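You operate a simulated robot arm through the tools that you are given. There is no shell and no other tool.

The job below is to be done with a simulated robot arm. You get a single attempt, and the scene is never put back.

Task
Slide the tailstock up to the bottle and dial the job card's stop.
Fine: lock the tilt with the red knob and the tailstock with the blue one; slide the dial gauge forward.

It is judged by the outcome, as a careful person would: the job done as asked, and still so three seconds after it is handed in. It fails if anything else is knocked over, pushed out of place, dropped, spilled or broken.

Robot
A 6-joint arm with a two-finger parallel gripper, fixed in place. Base frame: the origin is on the floor under the middle of its stand, x ahead of it, y to its left, z up; the work surface is at about z = 0.8. Readings come in m, rad, newtons and seconds.
It reaches about 1.347 m from its shoulder. Its first joint turns from -2.897 to 2.897 rad. Payload 3.91 kg.
The tool frame sits at the grasp point between the pads (the TCP): z along the fingers, y along the line on which they close. The tips reach 0.03 m beyond it. The gripper opens to 0.11 m. The fingers are 0.02 m wide and 0.01 m thick; the gripper's body (0.048 by 0.112 m) begins 0.055 m behind the TCP.
Orientation is that of the tool frame in the base frame, as a unit quaternion [x, y, z, w]. With the fingers straight down and closing along the base's y, the tool's x points along the base's -x, its y along +y and its z along -z.

Tools
- The arm moves only by the tool jog_arm. Its argument "targets" is a list that holds one entry, the list of rows, each a list of 6 numbers: the shift along the tool's x, y, z in mm, then the turn, a rotation vector about the tool's x, y, z in rad. In form: [[[x, y, z, ax, ay, az], ...]]. A call has 1 to 20 rows; each row is the pose to reach, as a shift and turn from the pose commanded when the call began, along the tool's axes at that moment. "claw" is the opening, from 0 (shut) to 1 (fully open), set as the call begins (left out, the last holds). A row lasts 0.2 s, in which the tool goes at most 0.05 m and 0.15 rad; a call with a longer step from one row to the next is refused whole, and so is a gripper value outside its range. A pose out of reach is approached as far as the arm can. The call stops where the force on the tool passes 90 N (or 10 N more than at its start, if that is more) or the arm is blocked; 0.2 s more then pass. The fingers move at their own pace (about 0.108 m/s each) and stop on an object; they squeeze with about 35 N. The grip force told is the motor's: it shows also when the fingers shut on nothing. Time passes only in rows, and 0.2 s behind the last, so rows that repeat a pose let the fingers close. It gives the time, the measured TCP pose, the force on the tool (base axes), the opening and the grip force at its end, in the units of the frame above (readings bear some noise), with the torque about the TCP (base axes, N m) and any sound that the robot's microphone picked up.
- Cameras (640 x 400 px; columns grow to the right, rows downward): "scene" is fixed at [0.0485, -0.5012, 1.4577]; the picture's right is [0.59, -0.81, 0.00], its down [-0.36, -0.27, -0.89] and it looks along [0.72, 0.53, -0.45] (base axes); focal length 342 px, centre (320, 200). "wrist" rides on the gripper at [0.072, 0.017, -0.103] in the tool frame; the picture's right is [-0.23, 0.97, 0.00], its down [-0.76, -0.18, -0.62] and it looks along [-0.61, -0.14, 0.78] (tool axes); focal length 222 px, centre (320, 200). There is no depth. A picture from a camera that has moved, and an enlarged one, comes with that camera's place and axes in the base frame and with its lens.
- grab_frame(camera): a new picture of that camera. It takes no simulated time.
- enlarge(camera, box): a new picture of the part [left, top, right, bottom] of that camera's present view, enlarged. It takes no simulated time.
- close_job(): hands the job in; it is judged then, once.

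Nothing tells you positions but the pictures and the camera data. Unless the task says otherwise, let go and move clear before handing in.

The tools are called after "Emit:" by a JSON object that holds its "name" and its "arguments". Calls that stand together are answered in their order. jog_arm: Moves the arm, as the interface text tells. Its arguments: {"type":"object","properties":{"targets":{"type":"array"},"claw":{"type":"number"}},"required":["targets"]} The other tools are called the same way: grab_frame (camera) takes a picture; enlarge (camera, box) takes an enlarged picture of a part of a camera's view; close_job () hands the job in.

At the start:

```text
time: 0.0
tool_pos: [0.5445, 0.1943, 1.1993]
orientation: [-0.001, 1.0, -0.001, 0.0]
force: [-0.6, 0.0, -0.8]
ft_torque: [0.0, -0.02, 0.0]
width: 0.1101
gripper_force: 0.0
```

scene: 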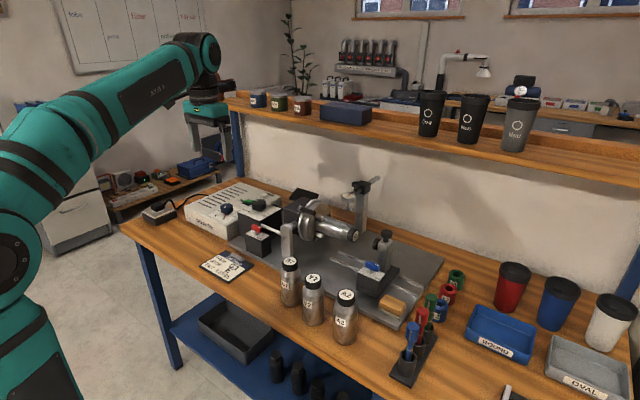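
wrist: 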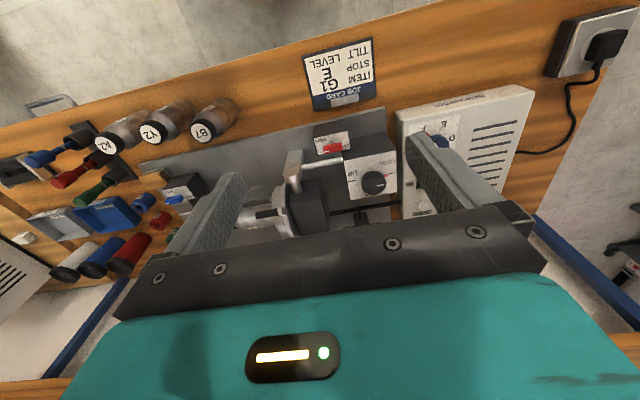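

I see a workbench with an engraving fixture: a tilting chuck holding a bottle, a tailstock on a slide with a blue knob, a red knob block, a box with a dial, and a job card. First I'll look closer at everything.

Emit:
{"name": "enlarge", "arguments": {"camera": "scene", "box": [180, 170, 340, 290]}}

Emit:
{"name": "enlarge", "arguments": {"camera": "scene", "box": [280, 170, 460, 330]}}

Emit:
{"name": "enlarge", "arguments": {"camera": "wrist", "box": [290, 30, 450, 130]}}

Emit:
{"name": "enlarge", "arguments": {"camera": "wrist", "box": [140, 110, 420, 260]}}

Emit:
{"name": "enlarge", "arguments": {"camera": "scene", "box": [180, 230, 280, 295]}}

```text
3.33 times, centred on (260, 230) of scene
camera zoom: at [0.0485, -0.5012, 1.4577], right [0.59, -0.81, 0.0], down [-0.36, -0.27, -0.89], along [0.72, 0.53, -0.45], focal length 1142 px, centre (520, 100)
```

zoom: 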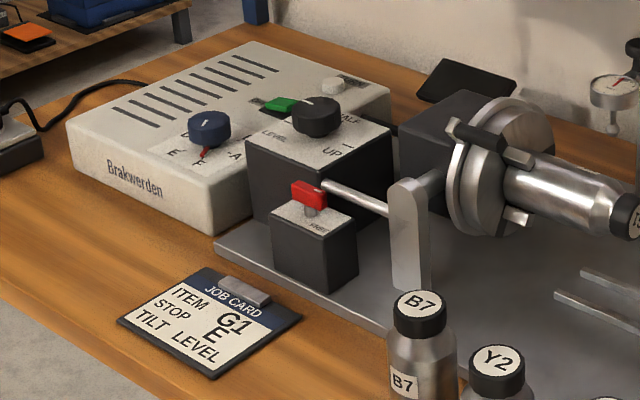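

```text
2.50 times, centred on (370, 250) of scene
camera zoom: at [0.0485, -0.5012, 1.4577], right [0.59, -0.81, 0.0], down [-0.36, -0.27, -0.89], along [0.72, 0.53, -0.45], focal length 856 px, centre (195, 75)
```

zoom: 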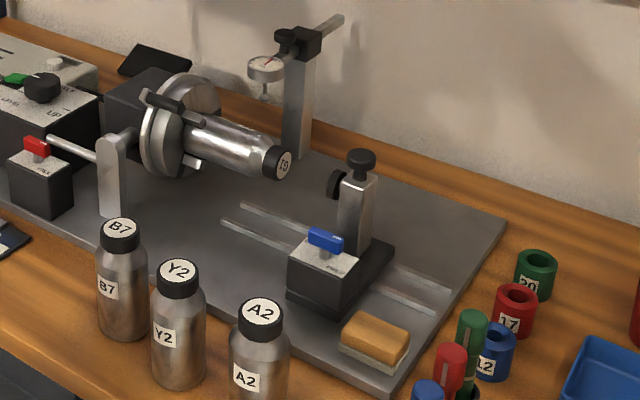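

```text
4.00 times, centred on (370, 80) of wrist
camera zoom: at [0.4723, 0.2138, 1.3038], right [0.23, 0.97, 0.0], down [0.76, -0.18, 0.62], along [0.61, -0.14, -0.78], focal length 888 px, centre (120, 680)
```

zoom: 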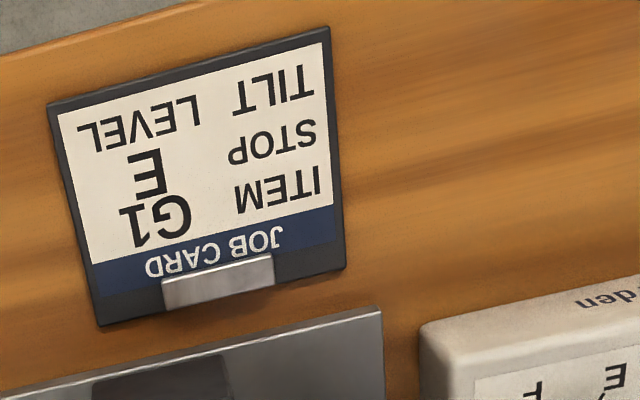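

```text
2.29 times, centred on (280, 185) of wrist
camera zoom: at [0.4723, 0.2138, 1.3038], right [0.23, 0.97, 0.0], down [0.76, -0.18, 0.62], along [0.61, -0.14, -0.78], focal length 508 px, centre (411, 234)
```

zoom: 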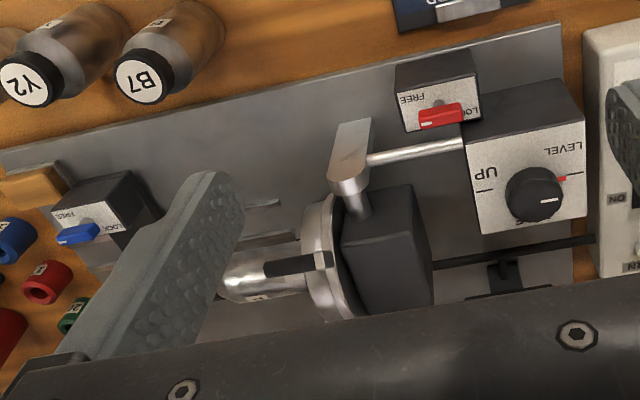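

```text
6.15 times, centred on (230, 262) of scene
camera zoom: at [0.0485, -0.5012, 1.4577], right [0.59, -0.81, 0.0], down [-0.36, -0.27, -0.89], along [0.72, 0.53, -0.45], focal length 2107 px, centre (874, -185)
```

zoom: 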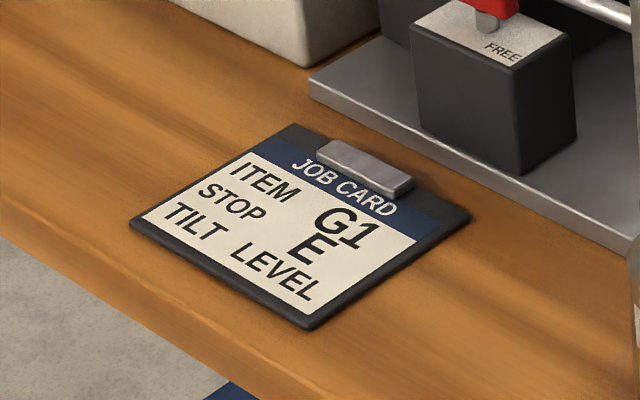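

The card reads ITEM G1, STOP E, TILT LEVEL. I'll zoom in on the knobs, the dial and the bottle to read their current states.

Emit:
{"name": "enlarge", "arguments": {"camera": "scene", "box": [205, 190, 285, 240]}}

Emit:
{"name": "enlarge", "arguments": {"camera": "scene", "box": [295, 190, 375, 250]}}

Emit:
{"name": "enlarge", "arguments": {"camera": "scene", "box": [350, 225, 430, 320]}}

Emit:
{"name": "enlarge", "arguments": {"camera": "wrist", "box": [310, 110, 410, 210]}}

Emit:
{"name": "enlarge", "arguments": {"camera": "wrist", "box": [140, 160, 220, 230]}}

Emit:
{"name": "enlarge", "arguments": {"camera": "scene", "box": [330, 170, 390, 220]}}

```text
8.00 times, centred on (245, 215) of scene
camera zoom: at [0.0485, -0.5012, 1.4577], right [0.59, -0.81, 0.0], down [-0.36, -0.27, -0.89], along [0.72, 0.53, -0.45], focal length 2740 px, centre (920, 80)
```

zoom: 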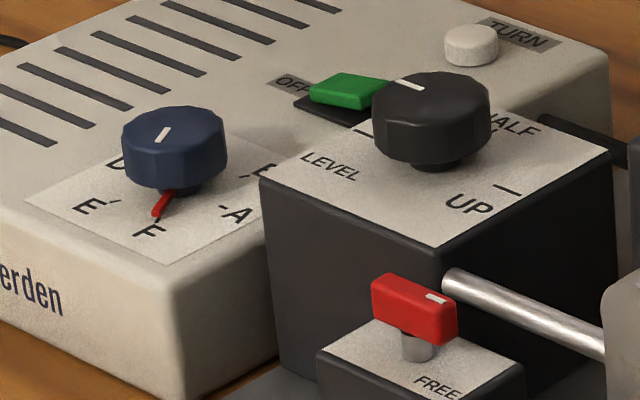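

```text
6.67 times, centred on (335, 220) of scene
camera zoom: at [0.0485, -0.5012, 1.4577], right [0.59, -0.81, 0.0], down [-0.36, -0.27, -0.89], along [0.72, 0.53, -0.45], focal length 2283 px, centre (220, 67)
```

zoom: 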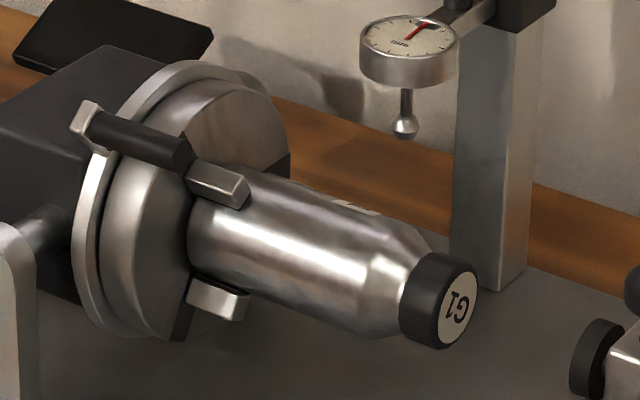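

```text
4.21 times, centred on (390, 272) of scene
camera zoom: at [0.0485, -0.5012, 1.4577], right [0.59, -0.81, 0.0], down [-0.36, -0.27, -0.89], along [0.72, 0.53, -0.45], focal length 1442 px, centre (25, -105)
```

zoom: 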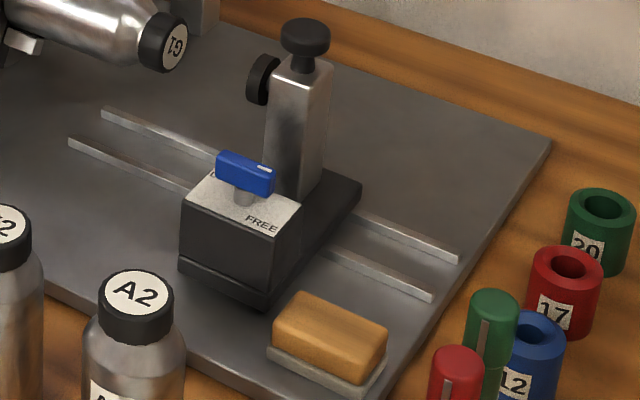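

```text
4.00 times, centred on (360, 160) of wrist
camera zoom: at [0.4723, 0.2138, 1.3038], right [0.23, 0.97, 0.0], down [0.76, -0.18, 0.62], along [0.61, -0.14, -0.78], focal length 888 px, centre (160, 360)
```

zoom: 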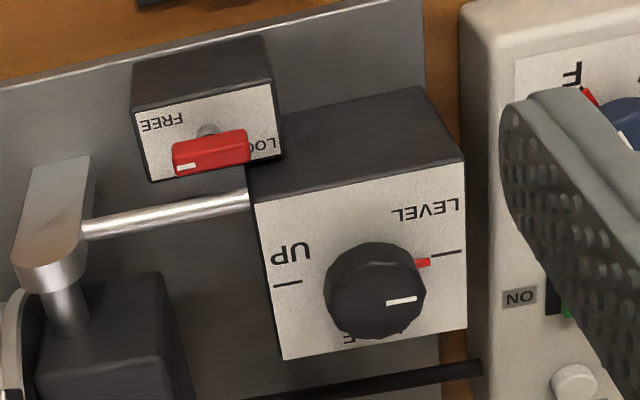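

```text
5.71 times, centred on (180, 195) of wrist
camera zoom: at [0.4723, 0.2138, 1.3038], right [0.23, 0.97, 0.0], down [0.76, -0.18, 0.62], along [0.61, -0.14, -0.78], focal length 1269 px, centre (1120, 229)
```

zoom: 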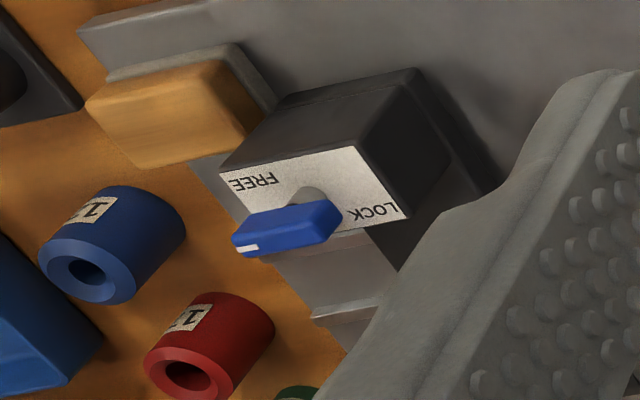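

```text
8.00 times, centred on (360, 195) of scene
camera zoom: at [0.0485, -0.5012, 1.4577], right [0.59, -0.81, 0.0], down [-0.36, -0.27, -0.89], along [0.72, 0.53, -0.45], focal length 2740 px, centre (0, 240)
```

zoom: 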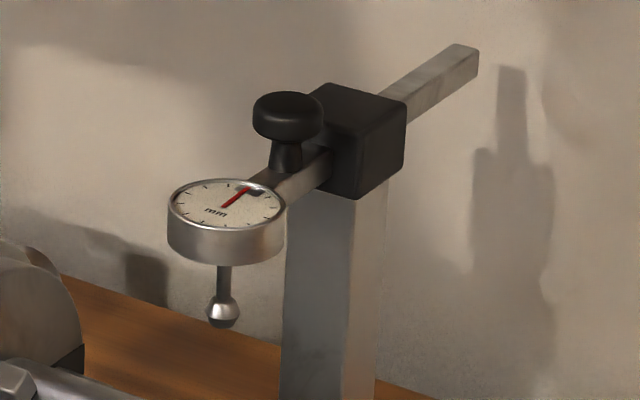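

The bottle in the chuck is G1, the stop dial points at F (E is needed), the tilt dial is at LEVEL, and both levers point to FREE. I'll move the arm above the stop dial to see it better with the wrist camera.

Emit:
{"name": "jog_arm", "arguments": {"targets": [[[9, 40, 15, 0, 0, 0], [18, 80, 30, 0, 0, 0], [27, 120, 45, 0, 0, 0], [36, 160, 60, 0, 0, 0], [45, 195, 75, 0, 0, 0], [45, 195, 75, 0, 0, 0]]]}}

Emit:
{"name": "grab_frame", "arguments": {"camera": "wrist"}}

Emit:
{"name": "grab_frame", "arguments": {"camera": "scene"}}

```text
time: 1.4
tool_pos: [0.4978, 0.3899, 1.1282]
orientation: [-0.001, 1.0, 0.0, 0.0]
force: [-0.1, -0.3, -0.2]
ft_torque: [0.01, 0.04, 0.03]
width: 0.1101
gripper_force: 0.0
```

```text
taken
camera wrist: at [0.4251, 0.4085, 1.2307], right [0.23, 0.97, 0.0], down [0.76, -0.18, 0.62], along [0.61, -0.14, -0.78], focal length 222 px, centre (320, 200)
```

wrist: 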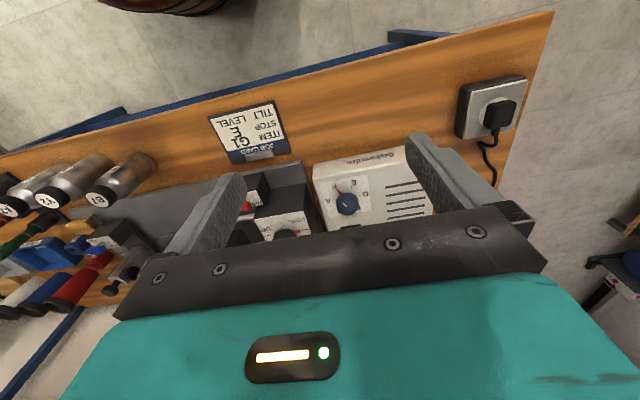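

```text
taken
```

scene: 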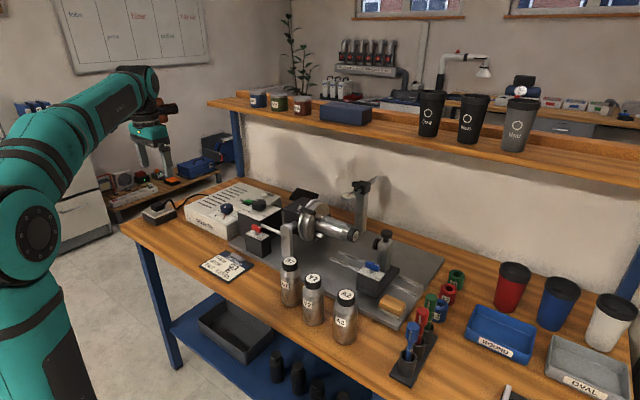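

Emit:
{"name": "enlarge", "arguments": {"camera": "wrist", "box": [310, 150, 410, 225]}}

Emit:
{"name": "enlarge", "arguments": {"camera": "wrist", "box": [220, 160, 330, 245]}}

```text
5.33 times, centred on (360, 188) of wrist
camera zoom: at [0.4251, 0.4085, 1.2307], right [0.23, 0.97, 0.0], down [0.76, -0.18, 0.62], along [0.61, -0.14, -0.78], focal length 1185 px, centre (107, 267)
```

zoom: 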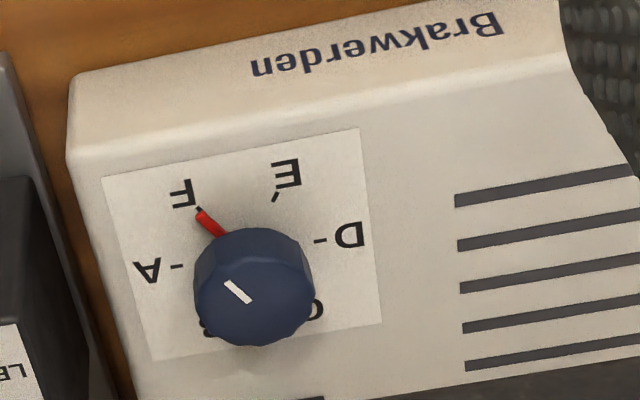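

```text
4.71 times, centred on (275, 202) of wrist
camera zoom: at [0.4251, 0.4085, 1.2307], right [0.23, 0.97, 0.0], down [0.76, -0.18, 0.62], along [0.61, -0.14, -0.78], focal length 1045 px, centre (532, 188)
```

zoom: 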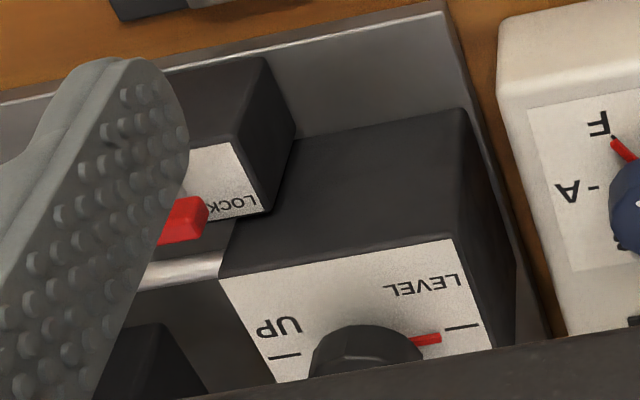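

The stop dial's pointer is at F, and E is 60° clockwise from it seen from above. I take the knob to be near (0.705, 0.396), with its top at about z = 0.89. I'll move above it and check.

Emit:
{"name": "jog_arm", "arguments": {"targets": [[[-40, 1, 15, 0, 0, 0], [-80, 2, 30, 0, 0, 0], [-120, 4, 45, 0, 0, 0], [-160, 5, 60, 0, 0, 0], [-200, 6, 78, 0, 0, 0], [-200, 6, 78, 0, 0, 0]]]}}

Emit:
{"name": "grab_frame", "arguments": {"camera": "wrist"}}

Emit:
{"name": "grab_frame", "arguments": {"camera": "scene"}}

```text
time: 2.8
tool_pos: [0.7001, 0.3951, 1.0468]
orientation: [-0.001, 1.0, -0.001, 0.0]
force: [0.5, 0.0, -0.8]
ft_torque: [0.01, -0.02, 0.01]
width: 0.1101
gripper_force: 0.0
```

```text
taken
camera wrist: at [0.628, 0.4143, 1.1509], right [0.23, 0.97, 0.0], down [0.76, -0.18, 0.62], along [0.61, -0.14, -0.78], focal length 222 px, centre (320, 200)
```

wrist: 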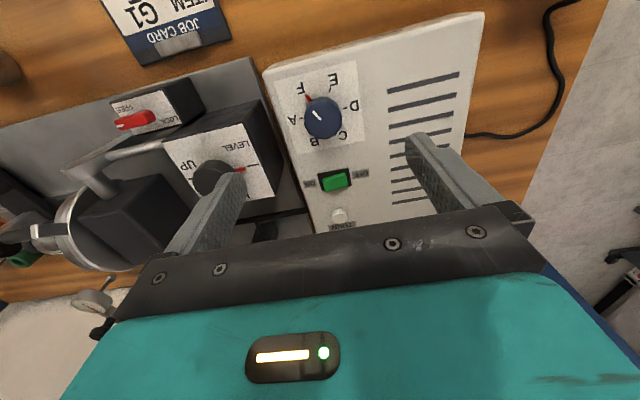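

```text
taken
```

scene: 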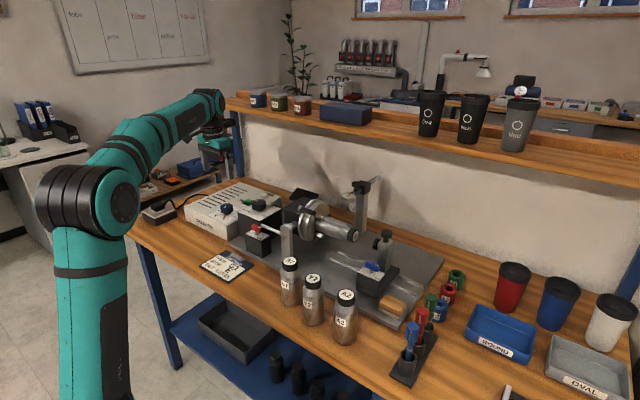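

Emit:
{"name": "enlarge", "arguments": {"camera": "wrist", "box": [270, 60, 390, 230]}}

Emit:
{"name": "enlarge", "arguments": {"camera": "wrist", "box": [90, 70, 290, 220]}}

Emit:
{"name": "enlarge", "arguments": {"camera": "wrist", "box": [0, 160, 160, 320]}}

```text
2.35 times, centred on (330, 145) of wrist
camera zoom: at [0.628, 0.4143, 1.1509], right [0.23, 0.97, 0.0], down [0.76, -0.18, 0.62], along [0.61, -0.14, -0.78], focal length 523 px, centre (296, 329)
```

zoom: 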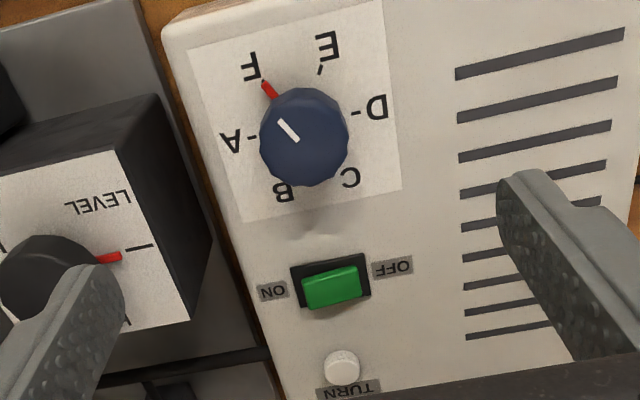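

```text
2.67 times, centred on (190, 145) of wrist
camera zoom: at [0.628, 0.4143, 1.1509], right [0.23, 0.97, 0.0], down [0.76, -0.18, 0.62], along [0.61, -0.14, -0.78], focal length 592 px, centre (667, 347)
```

zoom: 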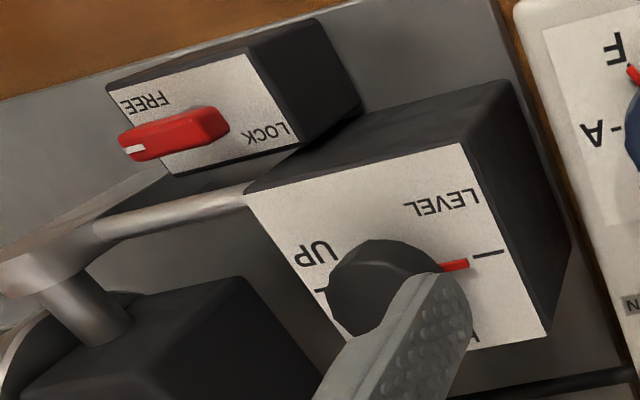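

```text
2.50 times, centred on (80, 240) of wrist
camera zoom: at [0.628, 0.4143, 1.1509], right [0.23, 0.97, 0.0], down [0.76, -0.18, 0.62], along [0.61, -0.14, -0.78], focal length 555 px, centre (920, 100)
```

zoom: 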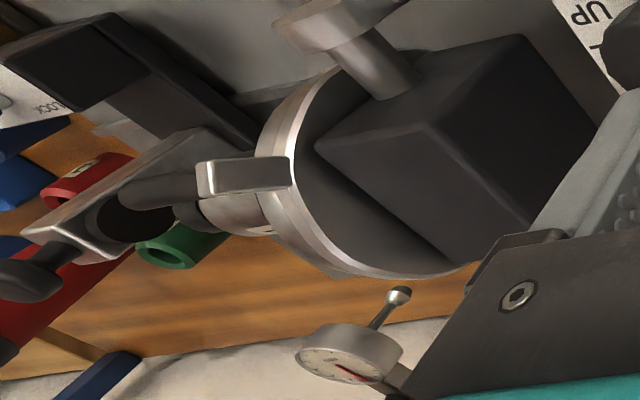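

The knob is about 45 mm across, centred near (0.718, 0.398), with its top at about z = 0.888. I'll lower to just above it with the gripper partly closed and check the centring.

Emit:
{"name": "jog_arm", "arguments": {"targets": [[[-6, 1, 30, 0, 0, 0], [-12, 2, 60, 0, 0, 0], [-18, 3, 85, 0, 0, 0], [-18, 3, 85, 0, 0, 0]]], "claw": 0.75}}

Emit:
{"name": "grab_frame", "arguments": {"camera": "wrist"}}

Emit:
{"name": "enlarge", "arguments": {"camera": "scene", "box": [180, 120, 300, 250]}}

```text
time: 3.8
tool_pos: [0.7161, 0.3973, 0.9613]
orientation: [0.001, 1.0, 0.0, -0.001]
force: [0.4, 0.8, 0.5]
ft_torque: [-0.02, 0.01, 0.02]
width: 0.0822
gripper_force: 0.1
```

```text
taken
camera wrist: at [0.644, 0.417, 1.0652], right [0.23, 0.97, 0.0], down [0.76, -0.18, 0.62], along [0.61, -0.14, -0.78], focal length 222 px, centre (320, 200)
```

wrist: 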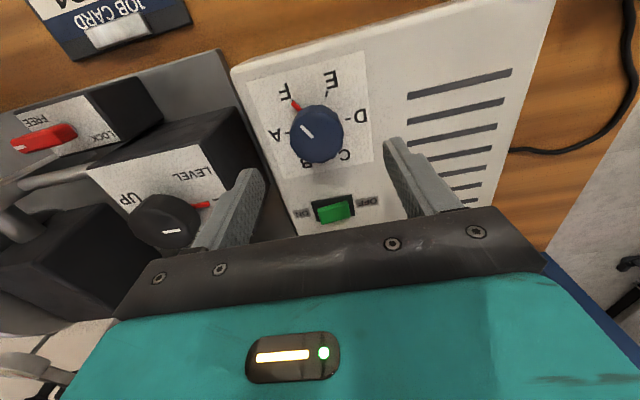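

```text
3.08 times, centred on (240, 185) of scene
camera zoom: at [0.0485, -0.5012, 1.4577], right [0.59, -0.81, 0.0], down [-0.36, -0.27, -0.89], along [0.72, 0.53, -0.45], focal length 1054 px, centre (566, 246)
```

zoom: 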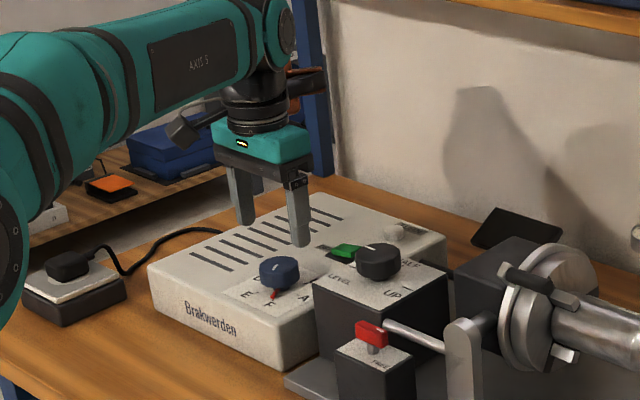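

Emit:
{"name": "enlarge", "arguments": {"camera": "wrist", "box": [260, 60, 380, 180]}}

```text
3.33 times, centred on (320, 120) of wrist
camera zoom: at [0.644, 0.417, 1.0652], right [0.23, 0.97, 0.0], down [0.76, -0.18, 0.62], along [0.61, -0.14, -0.78], focal length 740 px, centre (320, 467)
```

zoom: 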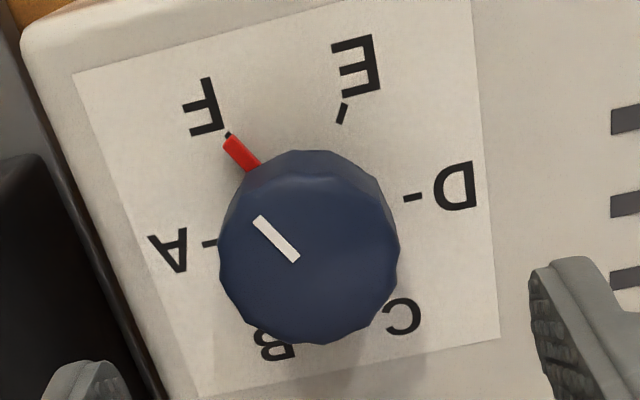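

Knob centre is confirmed at (0.717, 0.397), base z ≈ 0.861 and top ≈ 0.888, and the TCP is centred on it. I'll descend around it and close.

Emit:
{"name": "jog_arm", "arguments": {"targets": [[[0, -0.5, 30, 0, 0, 0], [0, -0.5, 55, 0, 0, 0], [0, -0.5, 63, 0, 0, 0], [0, -0.5, 63, 0, 0, 0]]], "claw": 0.75}}

Emit:
{"name": "jog_arm", "arguments": {"targets": [[[0, 0, 0, 0, 0, 0], [0, 0, 0, 0, 0, 0], [0, 0, 0, 0, 0, 0]]], "claw": 0.3}}

Emit:
{"name": "grab_frame", "arguments": {"camera": "wrist"}}

```text
time: 4.8
tool_pos: [0.7167, 0.3963, 0.8994]
orientation: [0.0, 1.0, 0.0, 0.0]
force: [0.1, -0.3, -0.6]
ft_torque: [0.02, 0.02, -0.01]
width: 0.0824
gripper_force: 0.0
```

```text
time: 5.6
tool_pos: [0.7159, 0.3948, 0.8991]
orientation: [-0.001, 1.0, -0.001, 0.0]
force: [-5.5, -11.5, -4.8]
ft_torque: [-0.36, 0.15, -0.01]
width: 0.0431
gripper_force: 45.0
```

```text
taken
camera wrist: at [0.6445, 0.4147, 1.0029], right [0.23, 0.97, 0.0], down [0.76, -0.18, 0.62], along [0.61, -0.14, -0.78], focal length 222 px, centre (320, 200)
```

wrist: 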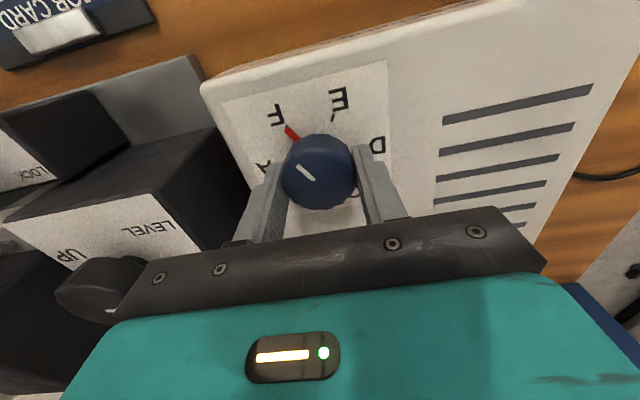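

The grip is on the knob, so I'll turn it 60° clockwise seen from above, from F to E, with a small centring correction.

Emit:
{"name": "jog_arm", "arguments": {"targets": [[[0.5, -1.2, 0, 0, 0, 0], [0.5, -1.2, 0, 0, 0, 0.13], [0.5, -1.2, 0, 0, 0, 0.26], [0.5, -1.2, 0, 0, 0, 0.39], [0.5, -1.2, 0, 0, 0, 0.52], [0.5, -1.2, 0, 0, 0, 0.65], [0.5, -1.2, 0, 0, 0, 0.78], [0.5, -1.2, 0, 0, 0, 0.91], [0.5, -1.2, 0, 0, 0, 1.047], [0.5, -1.2, 0, 0, 0, 1.047]]], "claw": 0.3}}

Emit:
{"name": "grab_frame", "arguments": {"camera": "wrist"}}

Emit:
{"name": "enlarge", "arguments": {"camera": "scene", "box": [180, 150, 300, 250]}}

```text
time: 7.8
tool_pos: [0.7174, 0.3969, 0.9003]
orientation: [0.499, 0.866, 0.001, 0.001]
force: [-24.3, -16.3, -1.7]
ft_torque: [-0.49, 0.44, -0.02]
width: 0.0473
gripper_force: 14.4
```

```text
taken
camera wrist: at [0.6953, 0.4697, 1.0037], right [0.96, 0.29, 0.0], down [0.23, -0.75, 0.62], along [0.18, -0.6, -0.78], focal length 222 px, centre (320, 200)
```

wrist: 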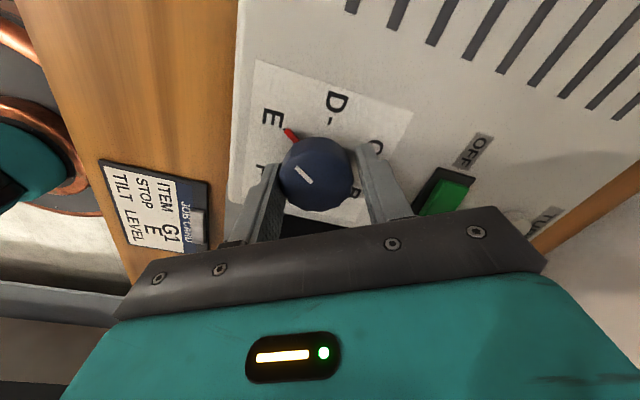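

```text
4.00 times, centred on (240, 200) of scene
camera zoom: at [0.0485, -0.5012, 1.4577], right [0.59, -0.81, 0.0], down [-0.36, -0.27, -0.89], along [0.72, 0.53, -0.45], focal length 1370 px, centre (640, 200)
```

zoom: 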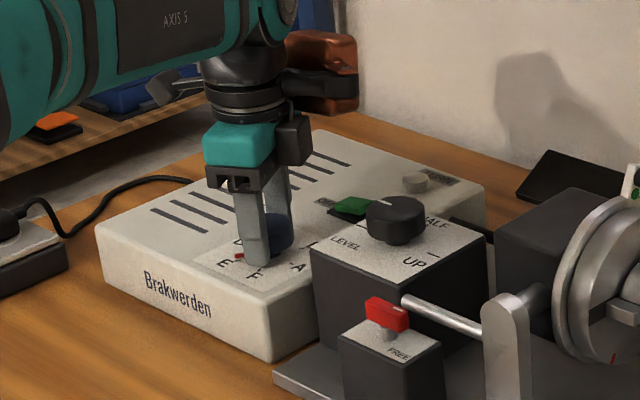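

The pointer is now at E. I'll open the fingers, rise and check.

Emit:
{"name": "jog_arm", "arguments": {"targets": [[[0, 0, 0, 0, 0, 0], [0, 0, 0, 0, 0, 0], [0, 0, 0, 0, 0, 0]]], "claw": 0.8}}

Emit:
{"name": "jog_arm", "arguments": {"targets": [[[0, 0, -30, 0, 0, 0], [0, 0, -70, 0, 0, 0], [0, 0, -115, 0, 0, 0], [0, 0, -115, 0, 0, 0]]]}}

Emit:
{"name": "grab_frame", "arguments": {"camera": "wrist"}}

Emit:
{"name": "enlarge", "arguments": {"camera": "wrist", "box": [260, 50, 400, 190]}}

```text
time: 8.6
tool_pos: [0.7168, 0.3975, 0.8994]
orientation: [0.499, 0.867, 0.0, 0.0]
force: [-0.5, 1.0, 0.6]
ft_torque: [0.01, -0.01, 0.01]
width: 0.0877
gripper_force: 0.1
```

```text
time: 9.6
tool_pos: [0.7162, 0.3972, 1.0117]
orientation: [0.5, 0.866, 0.0, 0.0]
force: [0.4, 0.3, 0.0]
ft_torque: [-0.01, -0.03, -0.03]
width: 0.088
gripper_force: 0.0
```

```text
taken
camera wrist: at [0.6942, 0.4709, 1.1156], right [0.96, 0.29, 0.0], down [0.23, -0.75, 0.62], along [0.18, -0.6, -0.78], focal length 222 px, centre (320, 200)
```

wrist: 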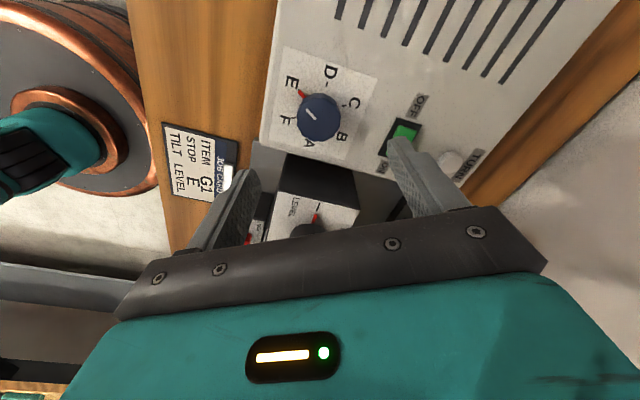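

```text
2.86 times, centred on (330, 120) of wrist
camera zoom: at [0.6942, 0.4709, 1.1156], right [0.96, 0.29, 0.0], down [0.23, -0.75, 0.62], along [0.18, -0.6, -0.78], focal length 635 px, centre (291, 429)
```

zoom: 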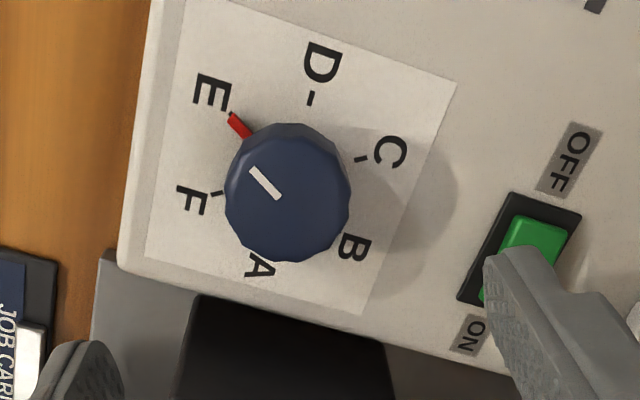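

The stop dial sits at E. Next I'll rise, straighten the tool, and move over in front of the tailstock to look at it.

Emit:
{"name": "jog_arm", "arguments": {"targets": [[[0, 0, -20, 0, 0, -0.13], [0, 0, -40, 0, 0, -0.26], [0, 0, -60, 0, 0, -0.39], [0, 0, -80, 0, 0, -0.52], [0, 0, -100, 0, 0, -0.65], [0, 0, -120, 0, 0, -0.78], [0, 0, -140, 0, 0, -0.91], [0, 0, -140, 0, 0, -1.047], [0, 0, -140, 0, 0, -1.047]]]}}

Emit:
{"name": "jog_arm", "arguments": {"targets": [[[20, -40, 0, 0, 0, 0], [40, -80, 0, 0, 0, 0], [60, -120, 0, 0, 0, 0], [80, -160, 0, 0, 0, 0], [100, -200, 0, 0, 0, 0], [120, -240, 0, 0, 0, 0], [140, -280, 0, 0, 0, 0], [146, -325, 0, 0, 0, 0], [146, -372, 0, 0, 0, 0], [146, -420, 0, 0, 0, 0], [146, -468, 0, 0, 0, 0], [146, -516, 0, 0, 0, 0], [146, -560, 0, 0, 0, 0], [146, -560, 0, 0, 0, 0]]]}}

Emit:
{"name": "grab_frame", "arguments": {"camera": "wrist"}}

Emit:
{"name": "grab_frame", "arguments": {"camera": "scene"}}

```text
time: 11.6
tool_pos: [0.7165, 0.3967, 1.1537]
orientation: [-0.001, 1.0, 0.0, 0.0]
force: [0.4, -0.1, 0.6]
ft_torque: [-0.03, -0.01, 0.0]
width: 0.0882
gripper_force: 0.1
```

```text
time: 14.6
tool_pos: [0.5738, -0.165, 1.1543]
orientation: [-0.001, 1.0, 0.0, 0.0]
force: [0.2, -0.2, 0.2]
ft_torque: [0.0, 0.01, -0.04]
width: 0.0879
gripper_force: 0.0
```

```text
taken
camera wrist: at [0.5008, -0.1456, 1.2569], right [0.23, 0.97, 0.0], down [0.76, -0.18, 0.62], along [0.61, -0.14, -0.78], focal length 222 px, centre (320, 200)
```

wrist: 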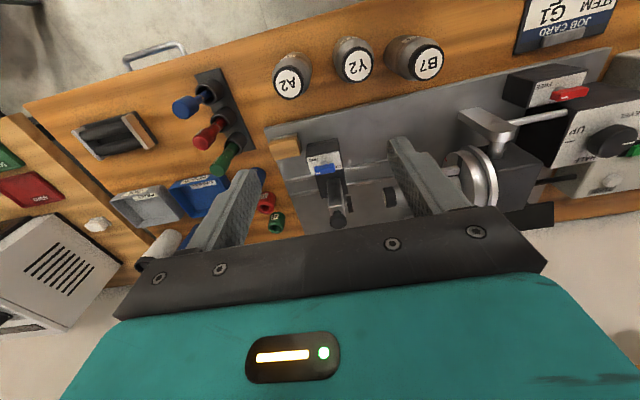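

```text
taken
```

scene: 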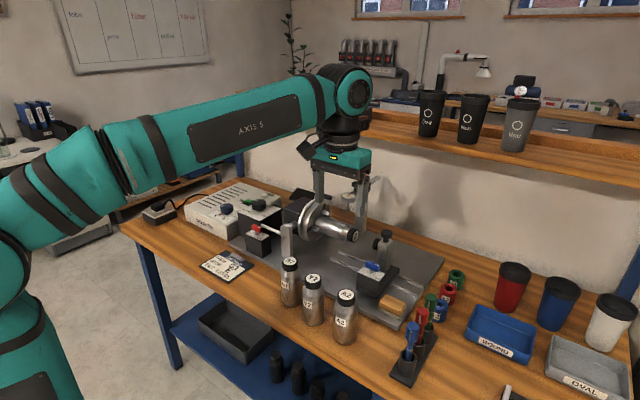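

Emit:
{"name": "enlarge", "arguments": {"camera": "wrist", "box": [260, 120, 420, 240]}}

Emit:
{"name": "enlarge", "arguments": {"camera": "wrist", "box": [380, 40, 640, 230]}}

```text
3.33 times, centred on (340, 180) of wrist
camera zoom: at [0.5008, -0.1456, 1.2569], right [0.23, 0.97, 0.0], down [0.76, -0.18, 0.62], along [0.61, -0.14, -0.78], focal length 740 px, centre (253, 267)
```

zoom: 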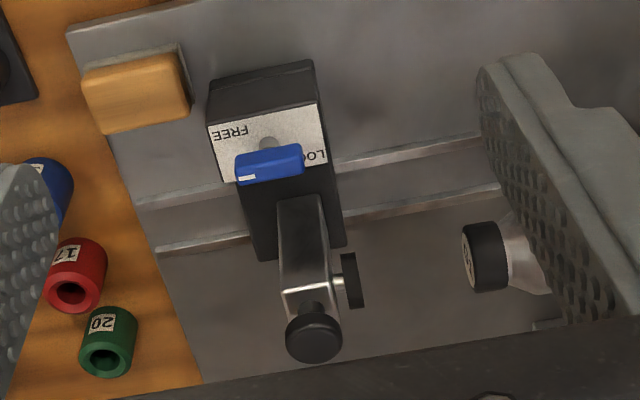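

```text
2.11 times, centred on (510, 135) of wrist
camera zoom: at [0.5008, -0.1456, 1.2569], right [0.23, 0.97, 0.0], down [0.76, -0.18, 0.62], along [0.61, -0.14, -0.78], focal length 468 px, centre (-80, 337)
```

zoom: 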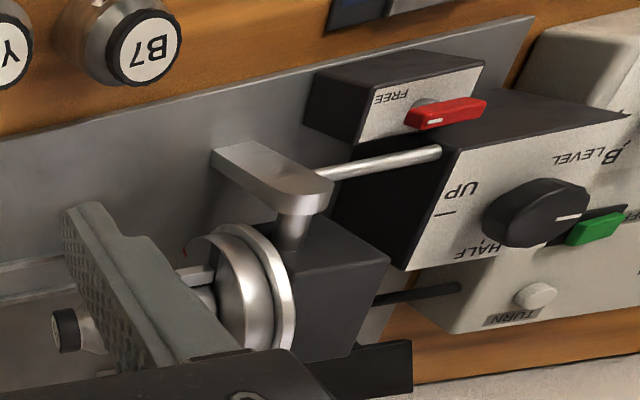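

The tailstock post is near (0.80, -0.183), its quill pad face is at y ≈ -0.148, and the bottle cap face is at y ≈ -0.081, so it has about 65 mm to go. I'll take a closer look at the blue lever and its labels.

Emit:
{"name": "jog_arm", "arguments": {"targets": [[[-22, -10, 30, 0, 0, 0], [-44, -20, 60, 0, 0, 0], [-66, -25, 90, 0, 0, 0], [-80, -25, 125, 0, 0, 0], [-80, -25, 125, 0, 0, 0]]]}}

Emit:
{"name": "grab_frame", "arguments": {"camera": "wrist"}}

Emit:
{"name": "enlarge", "arguments": {"camera": "wrist", "box": [270, 120, 390, 220]}}

```text
time: 15.8
tool_pos: [0.6512, -0.1864, 1.0309]
orientation: [0.0, 1.0, 0.0, 0.0]
force: [0.2, -0.1, 0.5]
ft_torque: [0.02, 0.0, 0.0]
width: 0.088
gripper_force: 0.0
```

```text
taken
camera wrist: at [0.5793, -0.1679, 1.1341], right [0.23, 0.97, 0.0], down [0.76, -0.18, 0.62], along [0.61, -0.14, -0.78], focal length 222 px, centre (320, 200)
```

wrist: 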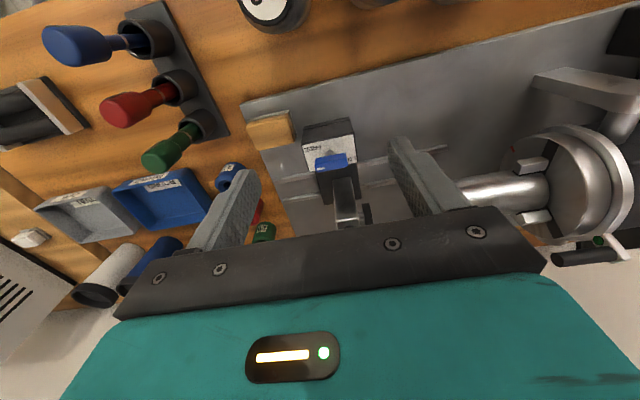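

```text
4.00 times, centred on (330, 170) of wrist
camera zoom: at [0.5793, -0.1679, 1.1341], right [0.23, 0.97, 0.0], down [0.76, -0.18, 0.62], along [0.61, -0.14, -0.78], focal length 888 px, centre (280, 320)
```

zoom: 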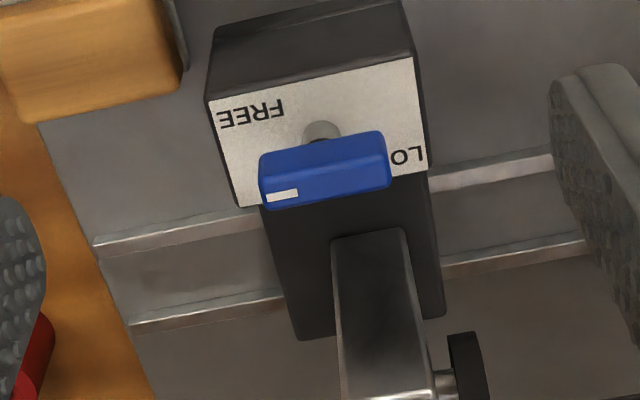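

The blue lever's white mark points to -y (the FREE side). I'll rotate the gripper 90° and move behind the tailstock to see the rest of the LOCK label and prepare to push.

Emit:
{"name": "jog_arm", "arguments": {"targets": [[[-6, -10, -2, 0, 0, -0.13], [-12, -20, -4, 0, 0, -0.26], [-18, -30, -6, 0, 0, -0.39], [-24, -40, -8, 0, 0, -0.52], [-30, -50, -10, 0, 0, -0.65], [-36, -60, -12, 0, 0, -0.78], [-42, -70, -14, 0, 0, -0.91], [-48, -80, -16, 0, 0, -1.04], [-54, -90, -18, 0, 0, -1.17], [-60, -100, -19, 0, 0, -1.3], [-66, -110, -19, 0, 0, -1.44], [-69, -114, -19, 0, 0, -1.571], [-69, -114, -19, 0, 0, -1.571]]], "claw": 0.8}}

Emit:
{"name": "grab_frame", "arguments": {"camera": "wrist"}}

Emit:
{"name": "enlarge", "arguments": {"camera": "wrist", "box": [250, 100, 410, 230]}}

Emit:
{"name": "grab_frame", "arguments": {"camera": "scene"}}

```text
time: 18.6
tool_pos: [0.7204, -0.3014, 1.0484]
orientation: [0.708, -0.706, 0.0, 0.0]
force: [0.3, 0.2, 0.3]
ft_torque: [0.0, 0.0, 0.02]
width: 0.088
gripper_force: 0.1
```

```text
taken
camera wrist: at [0.7048, -0.3721, 1.1516], right [-0.97, 0.23, 0.0], down [0.18, 0.76, 0.62], along [0.14, 0.61, -0.78], focal length 222 px, centre (320, 200)
```

wrist: 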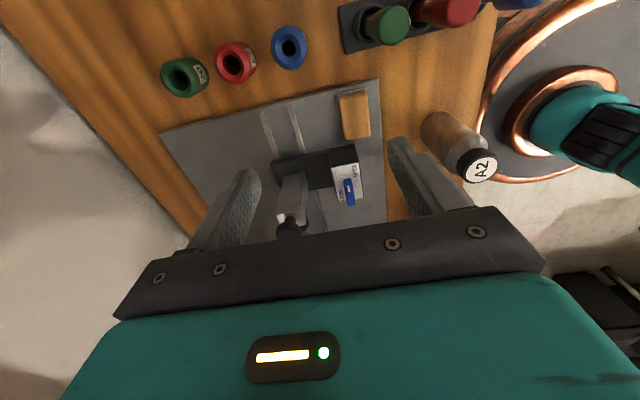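

```text
3.08 times, centred on (330, 165) of wrist
camera zoom: at [0.7048, -0.3721, 1.1516], right [-0.97, 0.23, 0.0], down [0.18, 0.76, 0.62], along [0.14, 0.61, -0.78], focal length 684 px, centre (289, 308)
```

zoom: 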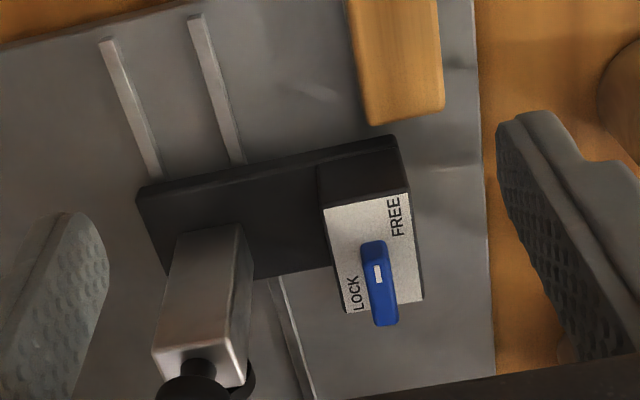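

```text
taken
```

scene: 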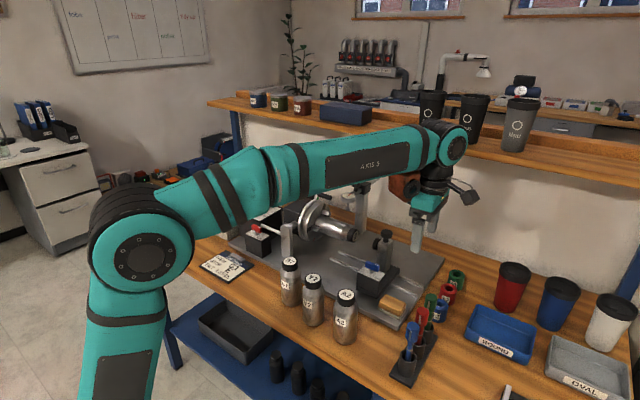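

FREE is at the (-x, -y) corner and LOCK at (+x, +y), so locking is most likely a quarter turn of the mark from -y to +x. First the slide: I'll close the fingers and lower them just behind the post.

Emit:
{"name": "jog_arm", "arguments": {"targets": [[[-15, -25, 0, 0, 0, 0], [-30, -50, 0, 0, 0, 0], [-50, -75, 0, 0, 0, 0], [-50, -75, 40, 0, 0, 0], [-50, -75, 80, 0, 0, 0], [-50, -75, 110, 0, 0, 0], [-50, -75, 127, 0, 0, 0], [-50, -75, 127, 0, 0, 0]]], "claw": 0}}

Emit:
{"name": "grab_frame", "arguments": {"camera": "wrist"}}

Emit:
{"name": "enlarge", "arguments": {"camera": "scene", "box": [300, 170, 480, 330]}}

```text
time: 20.4
tool_pos: [0.7968, -0.2519, 0.9209]
orientation: [0.707, -0.707, 0.0, -0.001]
force: [0.5, 0.6, -0.6]
ft_torque: [0.01, 0.0, -0.03]
width: 0.0
gripper_force: 34.2
```

```text
taken
camera wrist: at [0.7796, -0.3216, 1.0249], right [-0.97, 0.23, 0.0], down [0.18, 0.76, 0.62], along [0.14, 0.61, -0.78], focal length 222 px, centre (320, 200)
```

wrist: 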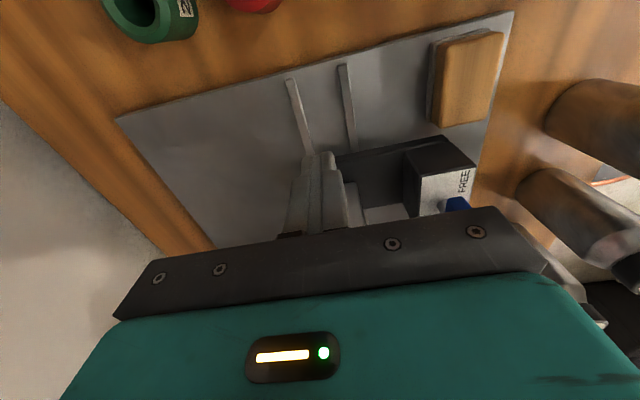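

```text
2.50 times, centred on (390, 250) of scene
camera zoom: at [0.0485, -0.5012, 1.4577], right [0.59, -0.81, 0.0], down [-0.36, -0.27, -0.89], along [0.72, 0.53, -0.45], focal length 856 px, centre (145, 75)
```

zoom: 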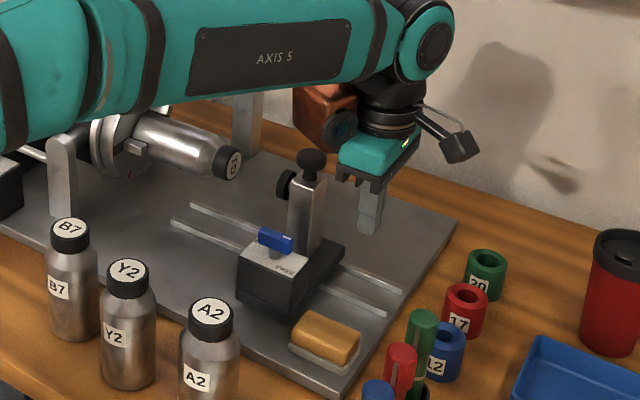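

Emit:
{"name": "grab_frame", "arguments": {"camera": "scene"}}

Emit:
{"name": "enlarge", "arguments": {"camera": "scene", "box": [340, 140, 480, 260]}}

```text
taken
```

scene: 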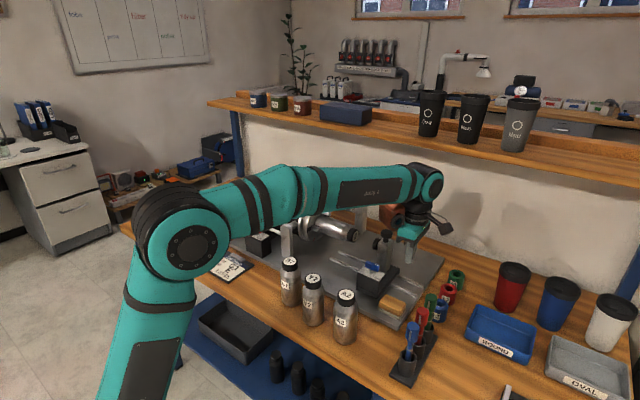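

```text
3.33 times, centred on (410, 200) of scene
camera zoom: at [0.0485, -0.5012, 1.4577], right [0.59, -0.81, 0.0], down [-0.36, -0.27, -0.89], along [0.72, 0.53, -0.45], focal length 1142 px, centre (20, 200)
```

zoom: 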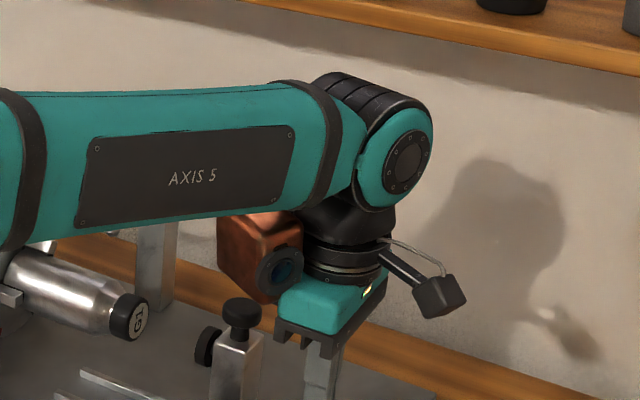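

Emit:
{"name": "enlarge", "arguments": {"camera": "scene", "box": [370, 190, 440, 260]}}

```text
5.71 times, centred on (405, 225) of scene
camera zoom: at [0.0485, -0.5012, 1.4577], right [0.59, -0.81, 0.0], down [-0.36, -0.27, -0.89], along [0.72, 0.53, -0.45], focal length 1957 px, centre (-166, 57)
```

zoom: 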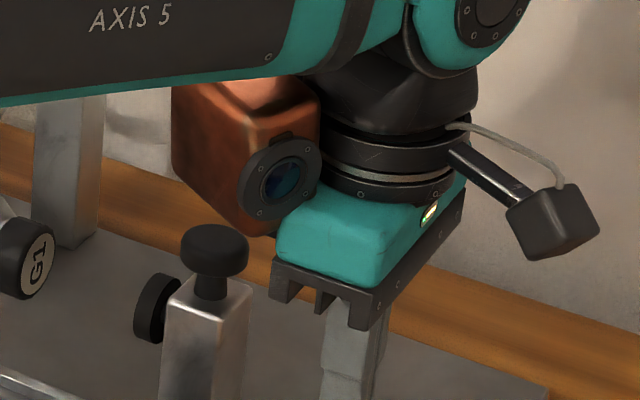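

The fingers are lowered 45 mm behind the post with everything clear. I'll push gently in the +y direction and watch the force.

Emit:
{"name": "jog_arm", "arguments": {"targets": [[[-5, 0, 0, 0, 0, 0], [-10, 0, 0, 0, 0, 0], [-15, 0, 0, 0, 0, 0], [-20, 0, 0, 0, 0, 0], [-25, 0, 0, 0, 0, 0], [-30, 0, 0, 0, 0, 0], [-35, 0, 0, 0, 0, 0], [-40, 0, 0, 0, 0, 0], [-45, 0, 0, 0, 0, 0], [-50, 0, 0, 0, 0, 0], [-55, 0, 0, 0, 0, 0], [-60, 0, 0, 0, 0, 0]]], "claw": 0}}

Emit:
{"name": "enlarge", "arguments": {"camera": "scene", "box": [300, 170, 480, 330]}}

```text
time: 23.0
tool_pos: [0.7958, -0.192, 0.9211]
orientation: [-0.706, 0.708, 0.0, 0.0]
force: [-2.3, -5.7, 0.1]
ft_torque: [0.21, -0.11, 0.06]
width: 0.0002
gripper_force: 35.0
```

```text
2.50 times, centred on (390, 250) of scene
camera zoom: at [0.0485, -0.5012, 1.4577], right [0.59, -0.81, 0.0], down [-0.36, -0.27, -0.89], along [0.72, 0.53, -0.45], focal length 856 px, centre (145, 75)
```

zoom: 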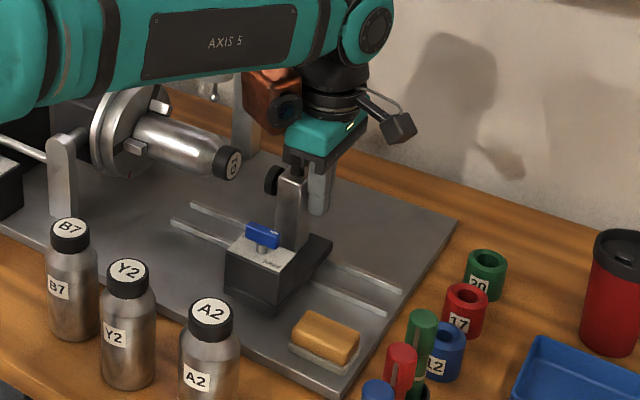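

The tailstock is sliding freely with about 6 N of friction. I'll continue, then slow down near the bottle.

Emit:
{"name": "jog_arm", "arguments": {"targets": [[[-4, 0, 0, 0, 0, 0], [-8, 0, 0, 0, 0, 0], [-12, 0, 0, 0, 0, 0], [-16, 0, 0, 0, 0, 0], [-20, 0, 0, 0, 0, 0], [-24, 0, 0, 0, 0, 0], [-27, 0, 0, 0, 0, 0], [-30, 0, 0, 0, 0, 0]]], "claw": 0}}

Emit:
{"name": "enlarge", "arguments": {"camera": "scene", "box": [310, 190, 430, 290]}}

Emit:
{"name": "grab_frame", "arguments": {"camera": "wrist"}}

```text
time: 24.8
tool_pos: [0.7954, -0.161, 0.922]
orientation: [0.707, -0.707, 0.0, 0.0]
force: [2.4, -4.2, -1.7]
ft_torque: [0.15, 0.03, -0.02]
width: 0.0002
gripper_force: 34.8
```

```text
4.00 times, centred on (370, 240) of scene
camera zoom: at [0.0485, -0.5012, 1.4577], right [0.59, -0.81, 0.0], down [-0.36, -0.27, -0.89], along [0.72, 0.53, -0.45], focal length 1370 px, centre (120, 40)
```

zoom: 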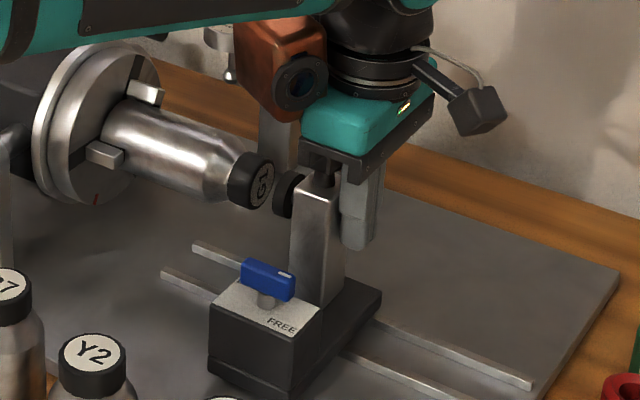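

```text
taken
camera wrist: at [0.7785, -0.2317, 1.0249], right [-0.97, 0.23, 0.0], down [0.18, 0.76, 0.62], along [0.14, 0.61, -0.78], focal length 222 px, centre (320, 200)
```

wrist: 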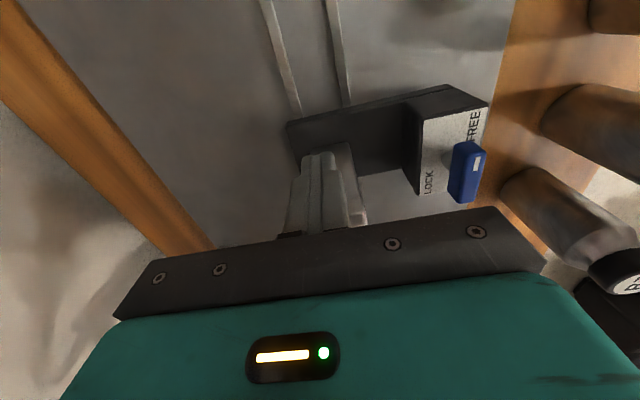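

Emit:
{"name": "jog_arm", "arguments": {"targets": [[[-1.5, 0, 0, 0, 0, 0], [-3, 0, 0, 0, 0, 0], [-4.5, 0, 0, 0, 0, 0], [-6, 0, 0, 0, 0, 0]]], "claw": 0}}

Emit:
{"name": "enlarge", "arguments": {"camera": "scene", "box": [340, 210, 410, 270]}}

```text
time: 25.8
tool_pos: [0.7949, -0.1562, 0.9227]
orientation: [0.708, -0.706, 0.0, 0.0]
force: [-1.2, -5.7, 1.9]
ft_torque: [0.19, 0.0, 0.01]
width: 0.0
gripper_force: 34.8
```

```text
6.67 times, centred on (375, 240) of scene
camera zoom: at [0.0485, -0.5012, 1.4577], right [0.59, -0.81, 0.0], down [-0.36, -0.27, -0.89], along [0.72, 0.53, -0.45], focal length 2283 px, centre (-47, -67)
```

zoom: 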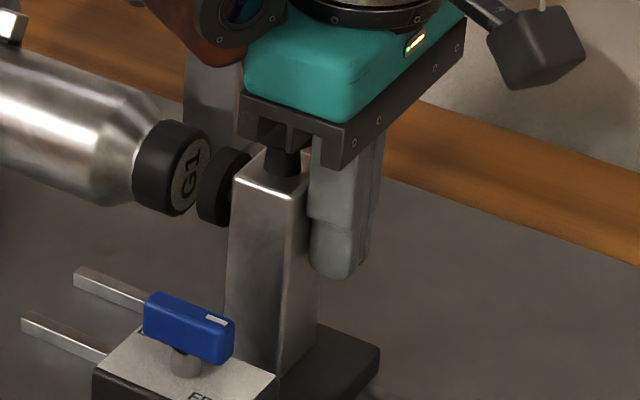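

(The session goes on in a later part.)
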